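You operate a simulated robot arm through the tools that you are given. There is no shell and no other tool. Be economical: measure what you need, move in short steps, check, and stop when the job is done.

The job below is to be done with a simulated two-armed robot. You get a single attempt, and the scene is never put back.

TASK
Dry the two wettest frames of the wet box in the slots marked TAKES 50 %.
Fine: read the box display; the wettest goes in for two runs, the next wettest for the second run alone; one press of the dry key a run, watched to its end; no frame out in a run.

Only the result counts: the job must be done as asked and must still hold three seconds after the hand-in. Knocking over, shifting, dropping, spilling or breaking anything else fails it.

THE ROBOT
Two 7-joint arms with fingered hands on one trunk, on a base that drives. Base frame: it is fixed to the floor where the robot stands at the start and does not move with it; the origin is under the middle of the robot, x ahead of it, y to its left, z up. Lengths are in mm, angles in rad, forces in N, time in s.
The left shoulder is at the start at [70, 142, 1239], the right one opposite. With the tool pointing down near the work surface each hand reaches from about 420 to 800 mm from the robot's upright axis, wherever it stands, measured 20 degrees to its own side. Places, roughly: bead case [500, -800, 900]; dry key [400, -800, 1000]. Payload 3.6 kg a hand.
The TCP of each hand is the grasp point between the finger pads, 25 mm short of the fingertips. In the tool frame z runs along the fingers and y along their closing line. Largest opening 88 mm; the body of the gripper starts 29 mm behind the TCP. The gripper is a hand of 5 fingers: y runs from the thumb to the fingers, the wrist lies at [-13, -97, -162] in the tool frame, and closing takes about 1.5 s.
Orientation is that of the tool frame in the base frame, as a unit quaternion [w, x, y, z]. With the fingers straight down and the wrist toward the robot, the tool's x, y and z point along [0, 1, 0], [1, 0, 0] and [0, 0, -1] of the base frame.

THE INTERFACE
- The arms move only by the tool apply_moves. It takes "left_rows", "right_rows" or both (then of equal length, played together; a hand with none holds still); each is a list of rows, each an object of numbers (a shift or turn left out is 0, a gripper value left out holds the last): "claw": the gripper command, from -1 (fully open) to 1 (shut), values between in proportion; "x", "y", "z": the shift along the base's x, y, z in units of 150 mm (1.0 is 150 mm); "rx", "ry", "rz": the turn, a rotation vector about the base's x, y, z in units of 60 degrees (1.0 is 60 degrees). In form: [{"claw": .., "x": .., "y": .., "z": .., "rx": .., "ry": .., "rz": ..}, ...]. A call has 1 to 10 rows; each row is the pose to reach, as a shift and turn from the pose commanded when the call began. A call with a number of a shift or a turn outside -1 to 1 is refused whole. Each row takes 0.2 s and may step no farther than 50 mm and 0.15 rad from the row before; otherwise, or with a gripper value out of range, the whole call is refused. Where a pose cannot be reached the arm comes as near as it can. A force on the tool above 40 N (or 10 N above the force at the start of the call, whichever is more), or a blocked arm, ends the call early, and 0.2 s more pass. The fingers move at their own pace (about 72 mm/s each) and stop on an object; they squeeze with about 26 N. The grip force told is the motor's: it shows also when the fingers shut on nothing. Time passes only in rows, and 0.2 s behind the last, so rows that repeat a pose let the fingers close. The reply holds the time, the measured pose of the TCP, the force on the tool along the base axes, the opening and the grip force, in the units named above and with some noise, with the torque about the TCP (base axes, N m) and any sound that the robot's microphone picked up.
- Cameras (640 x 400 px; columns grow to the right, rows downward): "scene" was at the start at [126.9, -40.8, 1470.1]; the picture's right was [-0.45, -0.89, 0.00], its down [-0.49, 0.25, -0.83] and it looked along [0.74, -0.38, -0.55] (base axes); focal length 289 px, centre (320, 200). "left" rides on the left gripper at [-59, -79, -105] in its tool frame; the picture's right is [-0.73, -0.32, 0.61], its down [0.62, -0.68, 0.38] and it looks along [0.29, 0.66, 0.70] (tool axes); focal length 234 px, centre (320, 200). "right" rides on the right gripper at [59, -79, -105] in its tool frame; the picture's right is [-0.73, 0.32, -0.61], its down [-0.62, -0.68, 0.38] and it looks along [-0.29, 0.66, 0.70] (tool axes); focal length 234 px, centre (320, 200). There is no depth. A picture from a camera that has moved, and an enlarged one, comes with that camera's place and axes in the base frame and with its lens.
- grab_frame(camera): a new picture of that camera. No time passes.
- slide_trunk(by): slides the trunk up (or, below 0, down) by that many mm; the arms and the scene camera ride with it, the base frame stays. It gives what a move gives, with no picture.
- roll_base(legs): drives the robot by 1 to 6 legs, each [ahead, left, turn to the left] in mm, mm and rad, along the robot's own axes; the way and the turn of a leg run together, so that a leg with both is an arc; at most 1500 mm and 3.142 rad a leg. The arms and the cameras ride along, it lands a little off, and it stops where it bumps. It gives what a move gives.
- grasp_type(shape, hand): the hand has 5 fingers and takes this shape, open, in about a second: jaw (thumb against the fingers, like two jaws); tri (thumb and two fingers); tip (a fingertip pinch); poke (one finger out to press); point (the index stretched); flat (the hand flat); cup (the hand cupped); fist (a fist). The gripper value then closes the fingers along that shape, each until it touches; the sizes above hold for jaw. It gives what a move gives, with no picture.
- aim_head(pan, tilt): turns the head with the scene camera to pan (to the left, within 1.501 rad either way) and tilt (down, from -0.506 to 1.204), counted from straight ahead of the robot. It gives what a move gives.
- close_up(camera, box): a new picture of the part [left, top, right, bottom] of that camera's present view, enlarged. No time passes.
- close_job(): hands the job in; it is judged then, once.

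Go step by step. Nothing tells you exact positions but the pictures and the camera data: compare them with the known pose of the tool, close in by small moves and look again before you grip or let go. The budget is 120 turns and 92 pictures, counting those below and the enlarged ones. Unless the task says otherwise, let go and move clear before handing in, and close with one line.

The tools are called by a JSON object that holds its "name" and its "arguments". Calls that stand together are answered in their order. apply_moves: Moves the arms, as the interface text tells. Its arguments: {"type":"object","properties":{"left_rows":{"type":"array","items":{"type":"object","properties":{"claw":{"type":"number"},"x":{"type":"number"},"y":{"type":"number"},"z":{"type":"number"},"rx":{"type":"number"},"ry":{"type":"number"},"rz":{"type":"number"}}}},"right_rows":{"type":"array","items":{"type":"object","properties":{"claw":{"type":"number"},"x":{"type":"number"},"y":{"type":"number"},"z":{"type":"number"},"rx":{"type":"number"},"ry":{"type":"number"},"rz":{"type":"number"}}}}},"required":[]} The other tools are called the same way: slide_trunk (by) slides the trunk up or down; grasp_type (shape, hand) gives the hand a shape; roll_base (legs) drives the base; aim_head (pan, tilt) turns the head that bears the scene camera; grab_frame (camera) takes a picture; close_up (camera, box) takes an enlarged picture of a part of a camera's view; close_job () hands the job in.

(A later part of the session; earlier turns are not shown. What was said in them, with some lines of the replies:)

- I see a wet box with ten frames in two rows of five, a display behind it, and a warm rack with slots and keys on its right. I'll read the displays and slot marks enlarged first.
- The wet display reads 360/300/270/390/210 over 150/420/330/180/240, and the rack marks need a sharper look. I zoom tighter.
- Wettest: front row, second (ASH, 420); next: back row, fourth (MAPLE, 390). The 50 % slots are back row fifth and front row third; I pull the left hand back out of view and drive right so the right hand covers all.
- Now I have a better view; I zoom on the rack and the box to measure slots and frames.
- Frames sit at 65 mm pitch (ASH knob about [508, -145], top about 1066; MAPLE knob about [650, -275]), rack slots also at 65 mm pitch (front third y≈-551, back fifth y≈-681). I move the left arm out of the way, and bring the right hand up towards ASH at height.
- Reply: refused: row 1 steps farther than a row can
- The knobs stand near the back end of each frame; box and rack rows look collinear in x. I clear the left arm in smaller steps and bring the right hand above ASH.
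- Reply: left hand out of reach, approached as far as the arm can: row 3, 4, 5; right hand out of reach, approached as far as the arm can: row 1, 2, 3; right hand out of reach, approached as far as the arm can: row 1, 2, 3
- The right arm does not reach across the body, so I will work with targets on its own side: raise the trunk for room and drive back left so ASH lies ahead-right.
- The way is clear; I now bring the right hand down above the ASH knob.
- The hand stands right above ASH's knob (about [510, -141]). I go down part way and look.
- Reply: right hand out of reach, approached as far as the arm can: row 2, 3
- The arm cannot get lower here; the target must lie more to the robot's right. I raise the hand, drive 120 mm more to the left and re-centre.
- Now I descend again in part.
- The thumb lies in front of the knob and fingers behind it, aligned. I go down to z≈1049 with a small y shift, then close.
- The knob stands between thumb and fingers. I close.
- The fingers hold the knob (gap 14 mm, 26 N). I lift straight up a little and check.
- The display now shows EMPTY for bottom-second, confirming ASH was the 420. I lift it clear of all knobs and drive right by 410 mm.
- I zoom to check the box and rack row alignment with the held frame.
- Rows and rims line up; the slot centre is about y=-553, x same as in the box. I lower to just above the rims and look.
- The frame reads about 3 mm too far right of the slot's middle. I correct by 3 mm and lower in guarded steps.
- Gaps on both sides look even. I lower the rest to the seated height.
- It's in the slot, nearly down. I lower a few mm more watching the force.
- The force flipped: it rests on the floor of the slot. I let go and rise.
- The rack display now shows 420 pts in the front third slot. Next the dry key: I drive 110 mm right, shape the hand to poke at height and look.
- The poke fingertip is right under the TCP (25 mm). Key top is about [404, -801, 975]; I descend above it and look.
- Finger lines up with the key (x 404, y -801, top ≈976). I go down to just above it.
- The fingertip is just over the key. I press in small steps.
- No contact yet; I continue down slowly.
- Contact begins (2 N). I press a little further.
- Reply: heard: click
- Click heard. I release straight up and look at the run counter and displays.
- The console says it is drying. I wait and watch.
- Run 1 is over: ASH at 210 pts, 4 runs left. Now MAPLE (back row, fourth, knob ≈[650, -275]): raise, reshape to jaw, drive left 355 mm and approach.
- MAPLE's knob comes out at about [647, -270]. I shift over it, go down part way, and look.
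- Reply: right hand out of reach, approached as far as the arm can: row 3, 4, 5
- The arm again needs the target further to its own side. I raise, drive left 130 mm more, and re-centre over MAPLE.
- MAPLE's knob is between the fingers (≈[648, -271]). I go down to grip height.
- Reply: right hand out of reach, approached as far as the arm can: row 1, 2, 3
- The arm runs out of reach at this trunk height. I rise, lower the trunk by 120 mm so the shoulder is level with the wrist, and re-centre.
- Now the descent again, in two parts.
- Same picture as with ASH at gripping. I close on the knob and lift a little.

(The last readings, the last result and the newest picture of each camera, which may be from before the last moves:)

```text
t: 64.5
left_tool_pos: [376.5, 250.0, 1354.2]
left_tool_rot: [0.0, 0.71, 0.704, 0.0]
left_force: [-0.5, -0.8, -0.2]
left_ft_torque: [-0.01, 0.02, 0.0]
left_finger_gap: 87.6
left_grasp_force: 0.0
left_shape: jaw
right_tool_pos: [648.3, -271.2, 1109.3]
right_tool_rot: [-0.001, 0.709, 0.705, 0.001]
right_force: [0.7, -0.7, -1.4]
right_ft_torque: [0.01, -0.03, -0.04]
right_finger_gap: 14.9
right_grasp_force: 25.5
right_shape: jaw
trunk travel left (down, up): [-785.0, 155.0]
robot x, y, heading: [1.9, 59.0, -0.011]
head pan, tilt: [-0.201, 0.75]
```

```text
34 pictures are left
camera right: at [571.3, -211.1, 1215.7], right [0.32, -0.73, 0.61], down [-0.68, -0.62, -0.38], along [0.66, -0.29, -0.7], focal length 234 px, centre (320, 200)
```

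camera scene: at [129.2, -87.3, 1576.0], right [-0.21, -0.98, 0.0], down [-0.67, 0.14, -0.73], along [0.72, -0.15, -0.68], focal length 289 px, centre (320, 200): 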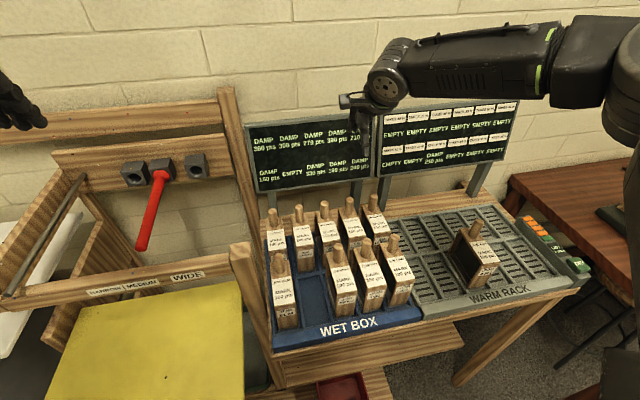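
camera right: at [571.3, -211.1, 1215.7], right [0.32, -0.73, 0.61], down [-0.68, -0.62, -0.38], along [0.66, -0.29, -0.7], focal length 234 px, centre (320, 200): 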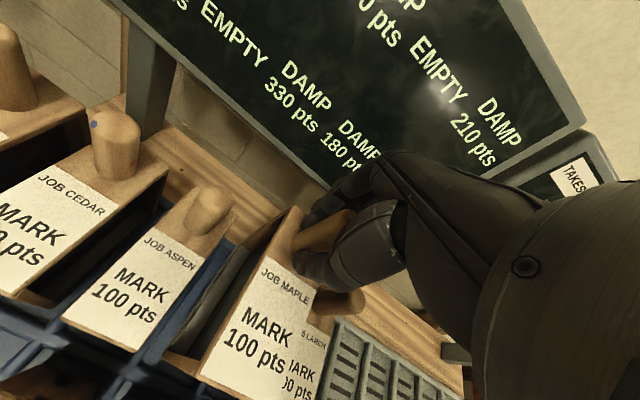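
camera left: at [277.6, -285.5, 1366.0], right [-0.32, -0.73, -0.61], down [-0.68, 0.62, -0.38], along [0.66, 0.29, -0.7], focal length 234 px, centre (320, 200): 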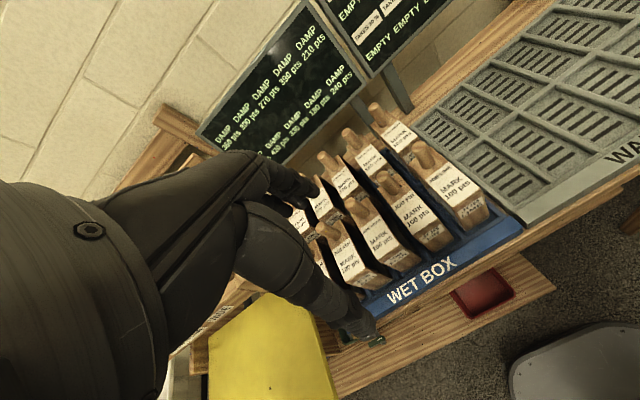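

MAPLE is held and the display shows EMPTY in its place. I raise the trunk 140 mm so it clears the other knobs and drive right 410 mm.

{"name": "slide_trunk", "arguments": {"by": 140}}

{"name": "roll_base", "arguments": {"legs": [[0, -410, 0]]}}

{"name": "grab_frame", "arguments": {"camera": "scene"}}

```text
t: 66.2
left_tool_pos: [376.7, 250.0, 1493.1]
left_tool_rot: [-0.001, 0.711, 0.703, 0.0]
left_force: [-0.4, 0.5, -0.2]
left_ft_torque: [-0.03, 0.0, 0.0]
left_finger_gap: 87.8
left_grasp_force: 0.1
left_shape: jaw
right_tool_pos: [650.2, -270.6, 1248.4]
right_tool_rot: [0.0, 0.709, 0.705, 0.001]
right_force: [-1.6, 0.2, -1.0]
right_ft_torque: [0.02, -0.02, 0.03]
right_finger_gap: 15.0
right_grasp_force: 25.8
right_shape: jaw
trunk travel left (down, up): [-925.0, 15.0]
robot x, y, heading: [-0.1, 58.3, -0.01]
head pan, tilt: [-0.201, 0.75]
```

```text
t: 68.8
left_tool_pos: [373.5, -160.7, 1493.6]
left_tool_rot: [0.001, 0.712, 0.703, -0.002]
left_force: [-0.5, -0.7, 0.0]
left_ft_torque: [-0.01, 0.0, 0.0]
left_finger_gap: 87.6
left_grasp_force: 0.2
left_shape: jaw
right_tool_pos: [643.7, -682.6, 1250.1]
right_tool_rot: [0.0, 0.71, 0.704, 0.0]
right_force: [0.6, 0.6, -2.0]
right_ft_torque: [0.02, -0.02, 0.02]
right_finger_gap: 15.0
right_grasp_force: 26.0
right_shape: jaw
trunk travel left (down, up): [-925.0, 15.0]
robot x, y, heading: [-3.7, -352.3, -0.01]
head pan, tilt: [-0.201, 0.75]
```

```text
33 pictures are left
camera scene: at [126.5, -369.1, 1605.9], right [-0.21, -0.98, 0.0], down [-0.67, 0.14, -0.73], along [0.71, -0.15, -0.68], focal length 289 px, centre (320, 200)
```

scene: 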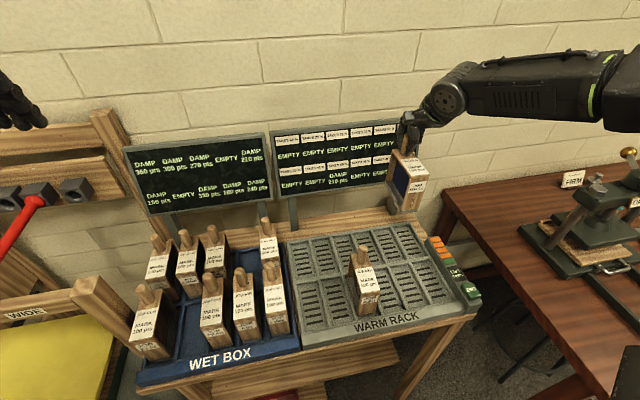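

I lower with the trunk to just above the rims and check alignment over back slot five.

{"name": "apply_moves", "arguments": {"right_rows": [{"x": 0.02}]}}

{"name": "slide_trunk", "arguments": {"by": -140}}

{"name": "close_up", "arguments": {"camera": "scene", "box": [300, 150, 500, 310]}}

{"name": "grab_frame", "arguments": {"camera": "right"}}

```text
t: 69.2
left_tool_pos: [373.7, -163.2, 1493.8]
left_tool_rot: [0.0, 0.711, 0.704, 0.0]
left_force: [0.3, 0.1, -1.0]
left_ft_torque: [-0.02, 0.01, -0.02]
left_finger_gap: 87.8
left_grasp_force: 0.0
left_shape: jaw
right_tool_pos: [644.6, -686.0, 1248.0]
right_tool_rot: [-0.001, 0.71, 0.704, 0.001]
right_force: [0.6, -0.5, -2.0]
right_ft_torque: [-0.04, -0.05, -0.01]
right_finger_gap: 15.0
right_grasp_force: 25.7
right_shape: jaw
trunk travel left (down, up): [-925.0, 15.0]
robot x, y, heading: [-1.9, -355.2, -0.01]
head pan, tilt: [-0.201, 0.75]
```

```text
t: 70.8
left_tool_pos: [372.7, -163.9, 1355.3]
left_tool_rot: [0.0, 0.712, 0.702, 0.0]
left_force: [0.6, 0.9, 0.4]
left_ft_torque: [0.03, 0.02, 0.02]
left_finger_gap: 87.9
left_grasp_force: 0.1
left_shape: jaw
right_tool_pos: [647.0, -685.4, 1108.3]
right_tool_rot: [-0.001, 0.71, 0.704, 0.001]
right_force: [-0.1, -0.8, -2.3]
right_ft_torque: [0.03, -0.04, 0.0]
right_finger_gap: 15.2
right_grasp_force: 26.1
right_shape: jaw
trunk travel left (down, up): [-785.0, 155.0]
robot x, y, heading: [1.5, -354.4, -0.01]
head pan, tilt: [-0.201, 0.75]
```

```text
2.50 times, centred on (400, 230) of scene
camera zoom: at [126.3, -372.2, 1466.0], right [-0.21, -0.98, 0.0], down [-0.67, 0.14, -0.73], along [0.71, -0.15, -0.68], focal length 724 px, centre (120, 125)
```

zoom: 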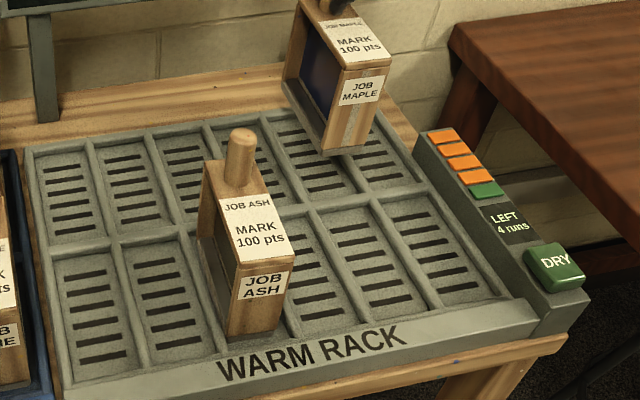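

```text
31 pictures are left
camera right: at [569.8, -625.3, 1215.6], right [0.32, -0.73, 0.61], down [-0.69, -0.62, -0.39], along [0.65, -0.29, -0.7], focal length 234 px, centre (320, 200)
```

right: 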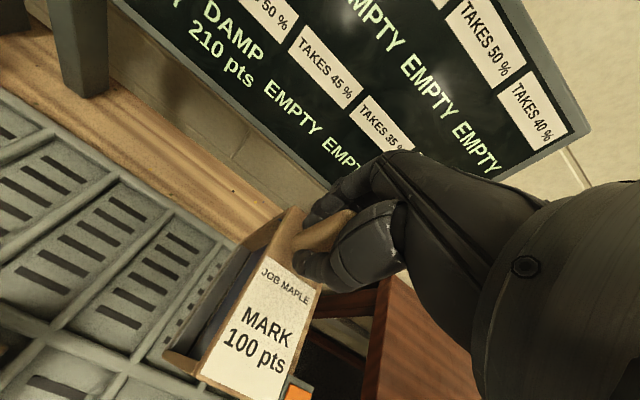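

Frame is ~3 mm right of the slot middle; I shift +3 mm in y and lower partway, then check.

{"name": "apply_moves", "arguments": {"right_rows": [{"y": 0.02}, {"y": 0.02, "z": -0.1}, {"y": 0.02, "z": -0.18}]}}

{"name": "close_up", "arguments": {"camera": "scene", "box": [350, 150, 470, 250]}}

{"name": "close_up", "arguments": {"camera": "right", "box": [100, 190, 400, 400]}}

```text
t: 71.6
left_tool_pos: [375.8, -163.8, 1352.5]
left_tool_rot: [0.0, 0.711, 0.703, -0.001]
left_force: [0.2, 0.8, -0.1]
left_ft_torque: [0.04, -0.02, 0.0]
left_finger_gap: 87.9
left_grasp_force: 0.1
left_shape: jaw
right_tool_pos: [646.0, -682.4, 1080.2]
right_tool_rot: [-0.002, 0.71, 0.704, 0.002]
right_force: [1.1, -0.5, -1.8]
right_ft_torque: [0.06, -0.03, -0.01]
right_finger_gap: 14.9
right_grasp_force: 25.8
right_shape: jaw
trunk travel left (down, up): [-785.0, 155.0]
robot x, y, heading: [-4.7, -355.7, -0.008]
head pan, tilt: [-0.201, 0.75]
```

```text
4.00 times, centred on (410, 200) of scene
camera zoom: at [126.9, -372.3, 1465.9], right [-0.21, -0.98, 0.0], down [-0.67, 0.14, -0.73], along [0.71, -0.15, -0.68], focal length 1158 px, centre (-40, 200)
```

zoom: 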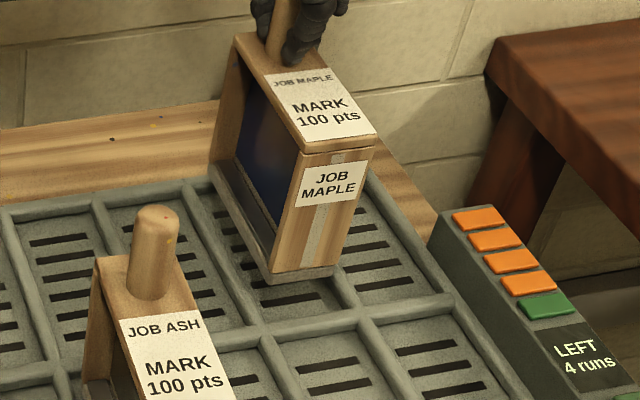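

```text
1.90 times, centred on (250, 295) of right
camera zoom: at [569.5, -622.2, 1187.4], right [0.32, -0.73, 0.61], down [-0.69, -0.62, -0.39], along [0.65, -0.29, -0.7], focal length 446 px, centre (453, 19)
```

zoom: 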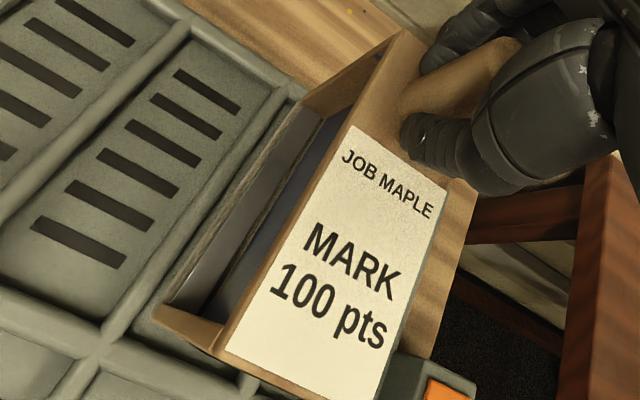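

Alignment looks even. I lower slowly to the seated height.

{"name": "apply_moves", "arguments": {"right_rows": [{"z": -0.06}, {"z": -0.12}, {"z": -0.17}]}}

{"name": "close_up", "arguments": {"camera": "scene", "box": [350, 150, 470, 250]}}

```text
t: 72.4
left_tool_pos: [373.1, -163.0, 1354.7]
left_tool_rot: [0.0, 0.711, 0.703, 0.0]
left_force: [-1.1, 0.4, 0.3]
left_ft_torque: [-0.02, 0.02, 0.0]
left_finger_gap: 87.7
left_grasp_force: 0.0
left_shape: jaw
right_tool_pos: [645.7, -682.0, 1056.0]
right_tool_rot: [-0.001, 0.71, 0.704, 0.001]
right_force: [0.2, 0.2, -1.6]
right_ft_torque: [0.02, -0.02, 0.01]
right_finger_gap: 15.0
right_grasp_force: 26.2
right_shape: jaw
trunk travel left (down, up): [-785.0, 155.0]
robot x, y, heading: [-3.1, -354.0, -0.011]
head pan, tilt: [-0.201, 0.75]
```

```text
4.00 times, centred on (410, 200) of scene
camera zoom: at [126.4, -372.1, 1465.9], right [-0.21, -0.98, 0.0], down [-0.67, 0.14, -0.73], along [0.71, -0.15, -0.68], focal length 1158 px, centre (-40, 200)
```

zoom: 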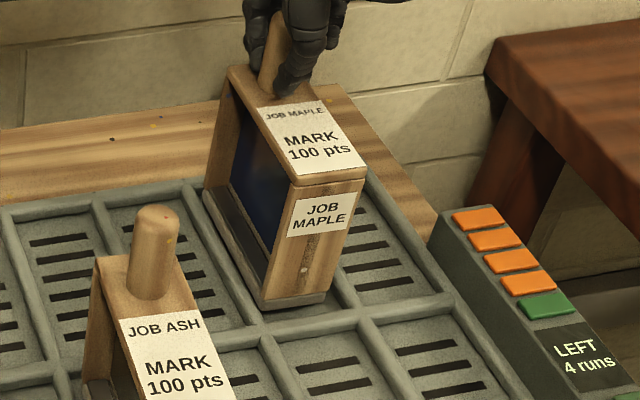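

{"name": "apply_moves", "arguments": {"right_rows": [{"z": -0.015}, {"z": -0.03}, {"z": -0.04}]}}

```text
t: 73.2
left_tool_pos: [374.4, -163.2, 1354.2]
left_tool_rot: [0.0, 0.711, 0.703, 0.0]
left_force: [0.0, -0.9, -0.5]
left_ft_torque: [0.0, -0.01, -0.02]
left_finger_gap: 87.8
left_grasp_force: 0.1
left_shape: jaw
right_tool_pos: [647.4, -682.0, 1050.5]
right_tool_rot: [0.0, 0.71, 0.704, 0.001]
right_force: [-0.4, 0.4, -1.6]
right_ft_torque: [0.03, -0.05, -0.01]
right_finger_gap: 15.1
right_grasp_force: 25.9
right_shape: jaw
trunk travel left (down, up): [-785.0, 155.0]
robot x, y, heading: [-3.4, -350.7, -0.014]
head pan, tilt: [-0.201, 0.75]
```

{"name": "apply_moves", "arguments": {"right_rows": [{"z": -0.01}, {"z": -0.015}]}}

```text
t: 73.8
left_tool_pos: [372.8, -162.9, 1353.5]
left_tool_rot: [0.001, 0.712, 0.703, -0.001]
left_force: [0.8, -0.2, 0.1]
left_ft_torque: [0.0, 0.02, -0.03]
left_finger_gap: 87.9
left_grasp_force: 0.0
left_shape: jaw
right_tool_pos: [646.5, -681.9, 1049.4]
right_tool_rot: [0.001, 0.711, 0.704, 0.001]
right_force: [-0.1, 0.8, 0.7]
right_ft_torque: [0.0, -0.08, -0.03]
right_finger_gap: 14.9
right_grasp_force: 26.0
right_shape: jaw
trunk travel left (down, up): [-785.0, 155.0]
robot x, y, heading: [-2.5, -355.2, -0.012]
head pan, tilt: [-0.201, 0.75]
```

Contact with the slot floor. I let go and rise clear.

{"name": "apply_moves", "arguments": {"right_rows": [{"claw": -0.3, "z": -0.005}, {"z": -0.005}, {"z": -0.005}, {"claw": -1, "z": -0.005}, {"z": -0.005}, {"z": -0.005}, {"z": -0.005}]}}

{"name": "slide_trunk", "arguments": {"by": 110}}

{"name": "grab_frame", "arguments": {"camera": "scene"}}

```text
t: 75.4
left_tool_pos: [373.8, -163.2, 1354.1]
left_tool_rot: [0.001, 0.711, 0.703, 0.0]
left_force: [0.4, 0.1, 0.4]
left_ft_torque: [0.0, 0.03, -0.04]
left_finger_gap: 88.1
left_grasp_force: 0.1
left_shape: jaw
right_tool_pos: [647.0, -682.1, 1047.9]
right_tool_rot: [-0.001, 0.71, 0.704, 0.001]
right_force: [0.1, 0.2, -1.1]
right_ft_torque: [0.01, 0.02, -0.02]
right_finger_gap: 87.5
right_grasp_force: 0.1
right_shape: jaw
trunk travel left (down, up): [-785.0, 155.0]
robot x, y, heading: [1.2, -353.8, -0.009]
head pan, tilt: [-0.201, 0.75]
```

```text
t: 76.8
left_tool_pos: [374.4, -164.1, 1463.6]
left_tool_rot: [0.0, 0.711, 0.703, -0.001]
left_force: [-0.2, 0.0, 0.2]
left_ft_torque: [-0.01, 0.02, -0.02]
left_finger_gap: 87.7
left_grasp_force: 0.0
left_shape: jaw
right_tool_pos: [646.5, -682.7, 1157.8]
right_tool_rot: [0.0, 0.71, 0.704, 0.001]
right_force: [-0.6, 0.3, -0.1]
right_ft_torque: [0.02, -0.02, -0.05]
right_finger_gap: 87.7
right_grasp_force: 0.0
right_shape: jaw
trunk travel left (down, up): [-895.0, 45.0]
robot x, y, heading: [-2.1, -354.2, -0.014]
head pan, tilt: [-0.201, 0.75]
```

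```text
27 pictures are left
camera scene: at [126.3, -371.9, 1575.9], right [-0.21, -0.98, 0.0], down [-0.67, 0.14, -0.73], along [0.71, -0.15, -0.68], focal length 289 px, centre (320, 200)
```

scene: 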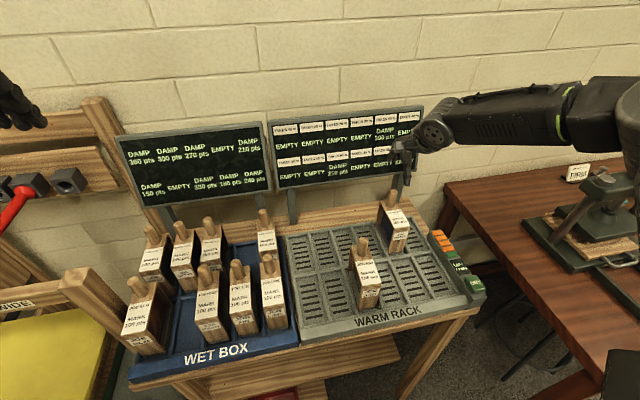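

MAPLE stands in back slot five. I rise, reshape to poke, drive right 67 mm and go back above the dry key.

{"name": "apply_moves", "arguments": {"right_rows": [{"z": 0.2}, {"z": 0.4}]}}

{"name": "grasp_type", "arguments": {"shape": "poke", "hand": "right"}}

{"name": "roll_base", "arguments": {"legs": [[0, -67, 0.008]]}}

{"name": "apply_moves", "arguments": {"right_rows": [{"x": -0.3}, {"x": -0.6, "y": -0.1}, {"x": -0.85, "y": -0.2}, {"x": -1.0, "y": -0.32}]}}

{"name": "apply_moves", "arguments": {"right_rows": [{"x": -0.3}, {"x": -0.5}, {"x": -0.64}]}}

{"name": "close_up", "arguments": {"camera": "scene", "box": [230, 100, 490, 320]}}

```text
t: 77.4
left_tool_pos: [371.6, -163.4, 1463.9]
left_tool_rot: [0.002, 0.712, 0.703, 0.0]
left_force: [-0.5, 0.3, 0.1]
left_ft_torque: [0.02, -0.04, 0.03]
left_finger_gap: 87.6
left_grasp_force: 0.0
left_shape: jaw
right_tool_pos: [645.8, -681.4, 1218.4]
right_tool_rot: [0.0, 0.71, 0.704, 0.001]
right_force: [1.5, -0.4, -0.2]
right_ft_torque: [-0.03, -0.01, -0.03]
right_finger_gap: 87.6
right_grasp_force: 0.0
right_shape: jaw
trunk travel left (down, up): [-895.0, 45.0]
robot x, y, heading: [-1.2, -352.3, -0.013]
head pan, tilt: [-0.201, 0.75]
```

```text
t: 78.3
left_tool_pos: [373.9, -163.6, 1463.8]
left_tool_rot: [0.0, 0.712, 0.702, 0.0]
left_force: [-0.2, -0.7, -0.5]
left_ft_torque: [0.06, 0.02, -0.01]
left_finger_gap: 88.0
left_grasp_force: 0.0
left_shape: jaw
right_tool_pos: [647.7, -683.0, 1217.9]
right_tool_rot: [-0.001, 0.711, 0.703, 0.0]
right_force: [0.1, -1.1, -0.1]
right_ft_torque: [0.01, 0.02, -0.01]
right_finger_gap: 0.0
right_grasp_force: 0.1
right_shape: poke
trunk travel left (down, up): [-895.0, 45.0]
robot x, y, heading: [-1.9, -353.1, -0.013]
head pan, tilt: [-0.201, 0.75]
```

```text
t: 79.3
left_tool_pos: [371.3, -214.3, 1462.1]
left_tool_rot: [0.004, 0.708, 0.706, -0.004]
left_force: [-0.3, 1.3, 0.8]
left_ft_torque: [-0.04, -0.02, -0.01]
left_finger_gap: 87.8
left_grasp_force: 0.0
left_shape: jaw
right_tool_pos: [649.7, -733.2, 1220.8]
right_tool_rot: [0.003, 0.706, 0.708, -0.002]
right_force: [-0.2, 0.3, -0.4]
right_ft_torque: [-0.06, 0.01, -0.01]
right_finger_gap: 0.0
right_grasp_force: 0.0
right_shape: poke
trunk travel left (down, up): [-895.0, 45.0]
robot x, y, heading: [-4.8, -419.0, -0.0]
head pan, tilt: [-0.201, 0.75]
```

```text
t: 80.3
left_tool_pos: [370.8, -230.5, 1464.0]
left_tool_rot: [0.0, 0.708, 0.706, 0.002]
left_force: [0.7, -0.8, 0.4]
left_ft_torque: [0.0, 0.0, 0.04]
left_finger_gap: 87.7
left_grasp_force: 0.0
left_shape: jaw
right_tool_pos: [497.4, -791.2, 1216.1]
right_tool_rot: [-0.001, 0.707, 0.707, 0.003]
right_force: [-0.7, -0.1, -0.3]
right_ft_torque: [0.02, -0.04, -0.02]
right_finger_gap: 0.0
right_grasp_force: 0.1
right_shape: poke
trunk travel left (down, up): [-895.0, 45.0]
robot x, y, heading: [-3.2, -416.9, 0.003]
head pan, tilt: [-0.201, 0.75]
```

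```text
t: 81.1
left_tool_pos: [372.6, -223.6, 1464.7]
left_tool_rot: [0.001, 0.706, 0.708, -0.001]
left_force: [-0.1, 1.2, 0.1]
left_ft_torque: [-0.02, -0.01, -0.02]
left_finger_gap: 87.5
left_grasp_force: 0.0
left_shape: jaw
right_tool_pos: [403.4, -787.2, 1219.1]
right_tool_rot: [0.001, 0.706, 0.708, 0.0]
right_force: [0.1, -0.1, -0.1]
right_ft_torque: [-0.03, 0.01, 0.0]
right_finger_gap: 0.1
right_grasp_force: 0.0
right_shape: poke
trunk travel left (down, up): [-895.0, 45.0]
robot x, y, heading: [-5.2, -418.6, 0.0]
head pan, tilt: [-0.201, 0.75]
```

```text
1.82 times, centred on (360, 210) of scene
camera zoom: at [126.0, -434.6, 1575.9], right [-0.2, -0.98, 0.0], down [-0.67, 0.14, -0.73], along [0.72, -0.15, -0.68], focal length 526 px, centre (247, 182)
```

zoom: 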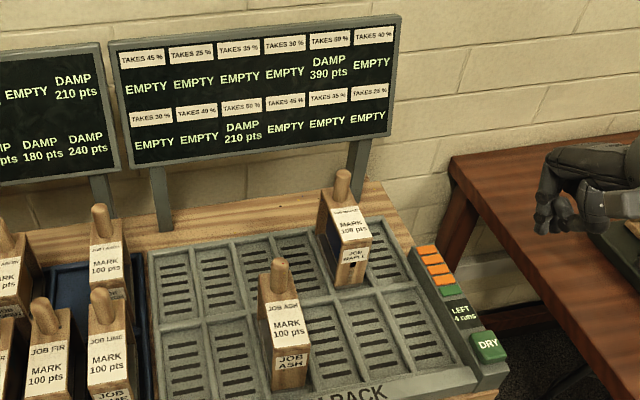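

The rack shows 390 in top-five and 210 in bottom-three. I now lower above the key.

{"name": "apply_moves", "arguments": {"right_rows": [{"x": -0.03, "y": -0.09, "z": -0.3}, {"x": -0.03, "y": -0.09, "z": -0.6}, {"x": -0.03, "y": -0.09, "z": -0.9}, {"x": -0.03, "y": -0.09, "z": -1.0}]}}

{"name": "apply_moves", "arguments": {"right_rows": [{"z": -0.2}, {"z": -0.36}]}}

{"name": "close_up", "arguments": {"camera": "right", "box": [200, 180, 400, 320]}}

```text
t: 82.1
left_tool_pos: [371.5, -226.7, 1463.3]
left_tool_rot: [0.0, 0.708, 0.706, 0.0]
left_force: [0.3, -0.1, -0.3]
left_ft_torque: [-0.02, 0.03, -0.04]
left_finger_gap: 87.9
left_grasp_force: 0.0
left_shape: jaw
right_tool_pos: [396.5, -802.1, 1066.6]
right_tool_rot: [0.0, 0.706, 0.708, 0.002]
right_force: [0.1, -0.6, -0.5]
right_ft_torque: [-0.02, 0.01, 0.02]
right_finger_gap: 0.0
right_grasp_force: 0.0
right_shape: poke
trunk travel left (down, up): [-895.0, 45.0]
robot x, y, heading: [-2.5, -423.2, -0.004]
head pan, tilt: [-0.201, 0.75]
```

```text
t: 82.7
left_tool_pos: [371.3, -227.0, 1462.6]
left_tool_rot: [-0.001, 0.708, 0.706, 0.0]
left_force: [0.1, 0.7, 0.2]
left_ft_torque: [-0.01, -0.02, 0.01]
left_finger_gap: 87.9
left_grasp_force: 0.1
left_shape: jaw
right_tool_pos: [398.9, -803.0, 1012.0]
right_tool_rot: [-0.002, 0.706, 0.708, 0.001]
right_force: [-0.2, 0.4, -0.8]
right_ft_torque: [-0.04, 0.0, -0.02]
right_finger_gap: 0.0
right_grasp_force: 0.1
right_shape: poke
trunk travel left (down, up): [-895.0, 45.0]
robot x, y, heading: [-4.2, -418.8, -0.007]
head pan, tilt: [-0.201, 0.75]
```

```text
2.86 times, centred on (300, 250) of right
camera zoom: at [320.8, -744.1, 1118.5], right [0.32, -0.73, 0.6], down [-0.68, -0.62, -0.39], along [0.66, -0.29, -0.7], focal length 669 px, centre (377, 57)
```

zoom: 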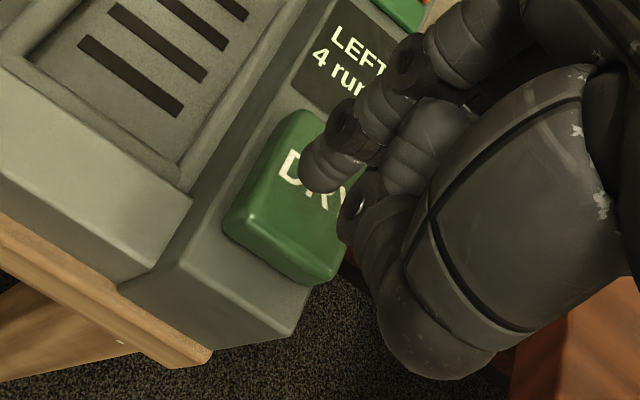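

Same pose as before. I press slowly to the depth that clicked last time.

{"name": "apply_moves", "arguments": {"right_rows": [{"z": -0.04}, {"z": -0.08}, {"z": -0.115}, {"z": -0.14}, {"z": -0.155}, {"z": -0.167}]}}

```text
t: 84.1
left_tool_pos: [370.5, -226.6, 1463.0]
left_tool_rot: [0.001, 0.708, 0.707, 0.0]
left_force: [0.3, -0.2, -0.4]
left_ft_torque: [0.01, 0.0, -0.02]
left_finger_gap: 88.1
left_grasp_force: 0.0
left_shape: jaw
right_tool_pos: [399.7, -803.9, 989.7]
right_tool_rot: [0.0, 0.706, 0.708, 0.001]
right_force: [-0.7, -0.8, 2.5]
right_ft_torque: [-0.04, -0.01, 0.0]
right_finger_gap: 0.0
right_grasp_force: 0.1
right_shape: poke
trunk travel left (down, up): [-895.0, 45.0]
robot x, y, heading: [-4.5, -416.7, -0.003]
head pan, tilt: [-0.201, 0.75]
heard: click
```

Click heard once; I release and rise at once, then wait.

{"name": "apply_moves", "arguments": {"right_rows": [{"z": 0.1}, {"z": 0.3}, {"z": 0.6}, {"z": 0.9}]}}

{"name": "close_up", "arguments": {"camera": "scene", "box": [230, 100, 490, 320]}}

{"name": "apply_moves", "arguments": {"right_rows": [{"z": 0}, {"z": 0}, {"z": 0}, {"z": 0}, {"z": 0}, {"z": 0}, {"z": 0}, {"z": 0}, {"z": 0}, {"z": 0}]}}

{"name": "apply_moves", "arguments": {"right_rows": [{"z": 0}, {"z": 0}, {"z": 0}, {"z": 0}, {"z": 0}, {"z": 0}, {"z": 0}, {"z": 0}, {"z": 0}, {"z": 0}]}}

{"name": "close_up", "arguments": {"camera": "scene", "box": [230, 100, 490, 320]}}

```text
t: 85.1
left_tool_pos: [370.8, -225.2, 1464.5]
left_tool_rot: [0.002, 0.708, 0.706, 0.0]
left_force: [0.0, 0.3, -0.7]
left_ft_torque: [-0.04, 0.0, 0.0]
left_finger_gap: 88.0
left_grasp_force: 0.0
left_shape: jaw
right_tool_pos: [397.4, -805.0, 1125.0]
right_tool_rot: [0.001, 0.707, 0.707, 0.001]
right_force: [0.3, 0.2, 0.3]
right_ft_torque: [-0.01, -0.02, -0.02]
right_finger_gap: 0.0
right_grasp_force: 0.1
right_shape: poke
trunk travel left (down, up): [-895.0, 45.0]
robot x, y, heading: [-0.9, -420.6, 0.0]
head pan, tilt: [-0.201, 0.75]
```

```text
1.82 times, centred on (360, 210) of scene
camera zoom: at [125.0, -436.3, 1576.0], right [-0.2, -0.98, 0.0], down [-0.67, 0.14, -0.73], along [0.72, -0.15, -0.68], focal length 526 px, centre (247, 182)
```

zoom: 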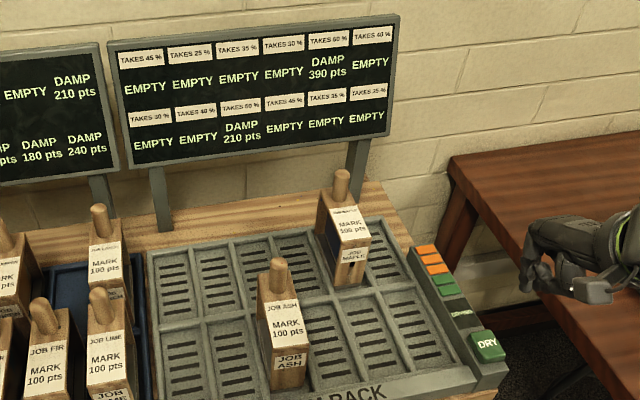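

```text
t: 87.3
left_tool_pos: [371.3, -226.3, 1464.9]
left_tool_rot: [0.001, 0.708, 0.706, -0.001]
left_force: [-0.8, 0.4, -0.5]
left_ft_torque: [0.03, 0.02, -0.04]
left_finger_gap: 87.9
left_grasp_force: 0.1
left_shape: jaw
right_tool_pos: [397.9, -806.3, 1124.0]
right_tool_rot: [0.0, 0.706, 0.709, 0.001]
right_force: [0.0, 0.5, 0.0]
right_ft_torque: [-0.03, -0.04, 0.0]
right_finger_gap: 0.1
right_grasp_force: 0.1
right_shape: poke
trunk travel left (down, up): [-895.0, 45.0]
robot x, y, heading: [-3.0, -418.6, -0.002]
head pan, tilt: [-0.201, 0.75]
```

```text
t: 89.5
left_tool_pos: [371.9, -226.1, 1462.8]
left_tool_rot: [0.0, 0.708, 0.706, -0.001]
left_force: [0.3, -0.2, -1.3]
left_ft_torque: [0.01, 0.03, -0.01]
left_finger_gap: 87.7
left_grasp_force: 0.0
left_shape: jaw
right_tool_pos: [398.1, -805.9, 1124.1]
right_tool_rot: [-0.001, 0.706, 0.708, 0.001]
right_force: [1.0, 0.3, -0.2]
right_ft_torque: [0.02, -0.04, -0.03]
right_finger_gap: 0.1
right_grasp_force: 0.1
right_shape: poke
trunk travel left (down, up): [-895.0, 45.0]
robot x, y, heading: [-2.6, -420.0, -0.003]
head pan, tilt: [-0.201, 0.75]
```

```text
1.82 times, centred on (360, 210) of scene
camera zoom: at [125.9, -437.5, 1575.9], right [-0.2, -0.98, 0.0], down [-0.67, 0.14, -0.73], along [0.72, -0.15, -0.68], focal length 526 px, centre (247, 182)
```

zoom: 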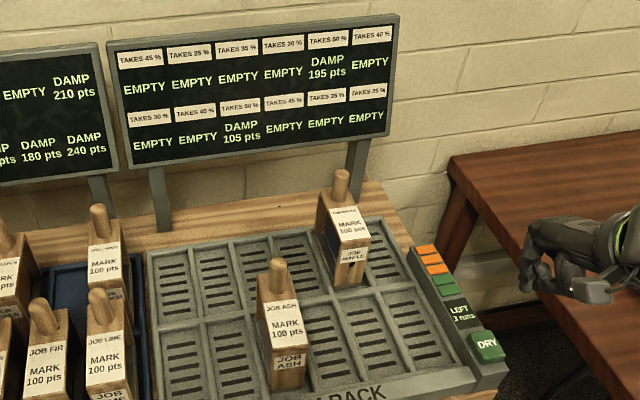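

Run 2 is over: ASH reads 105 pts and MAPLE 195 pts, 3 runs are left, and the hand is clear. I hand in.

{"name": "close_job", "arguments": {}}

```text
The job is handed in.
```

The job is done and handed in: ASH, the wettest at 420 pts, had two runs and now reads 105. MAPLE, the next at 390 pts, had the second run only and now reads 195. Both are still in the slots marked TAKES 50 %.
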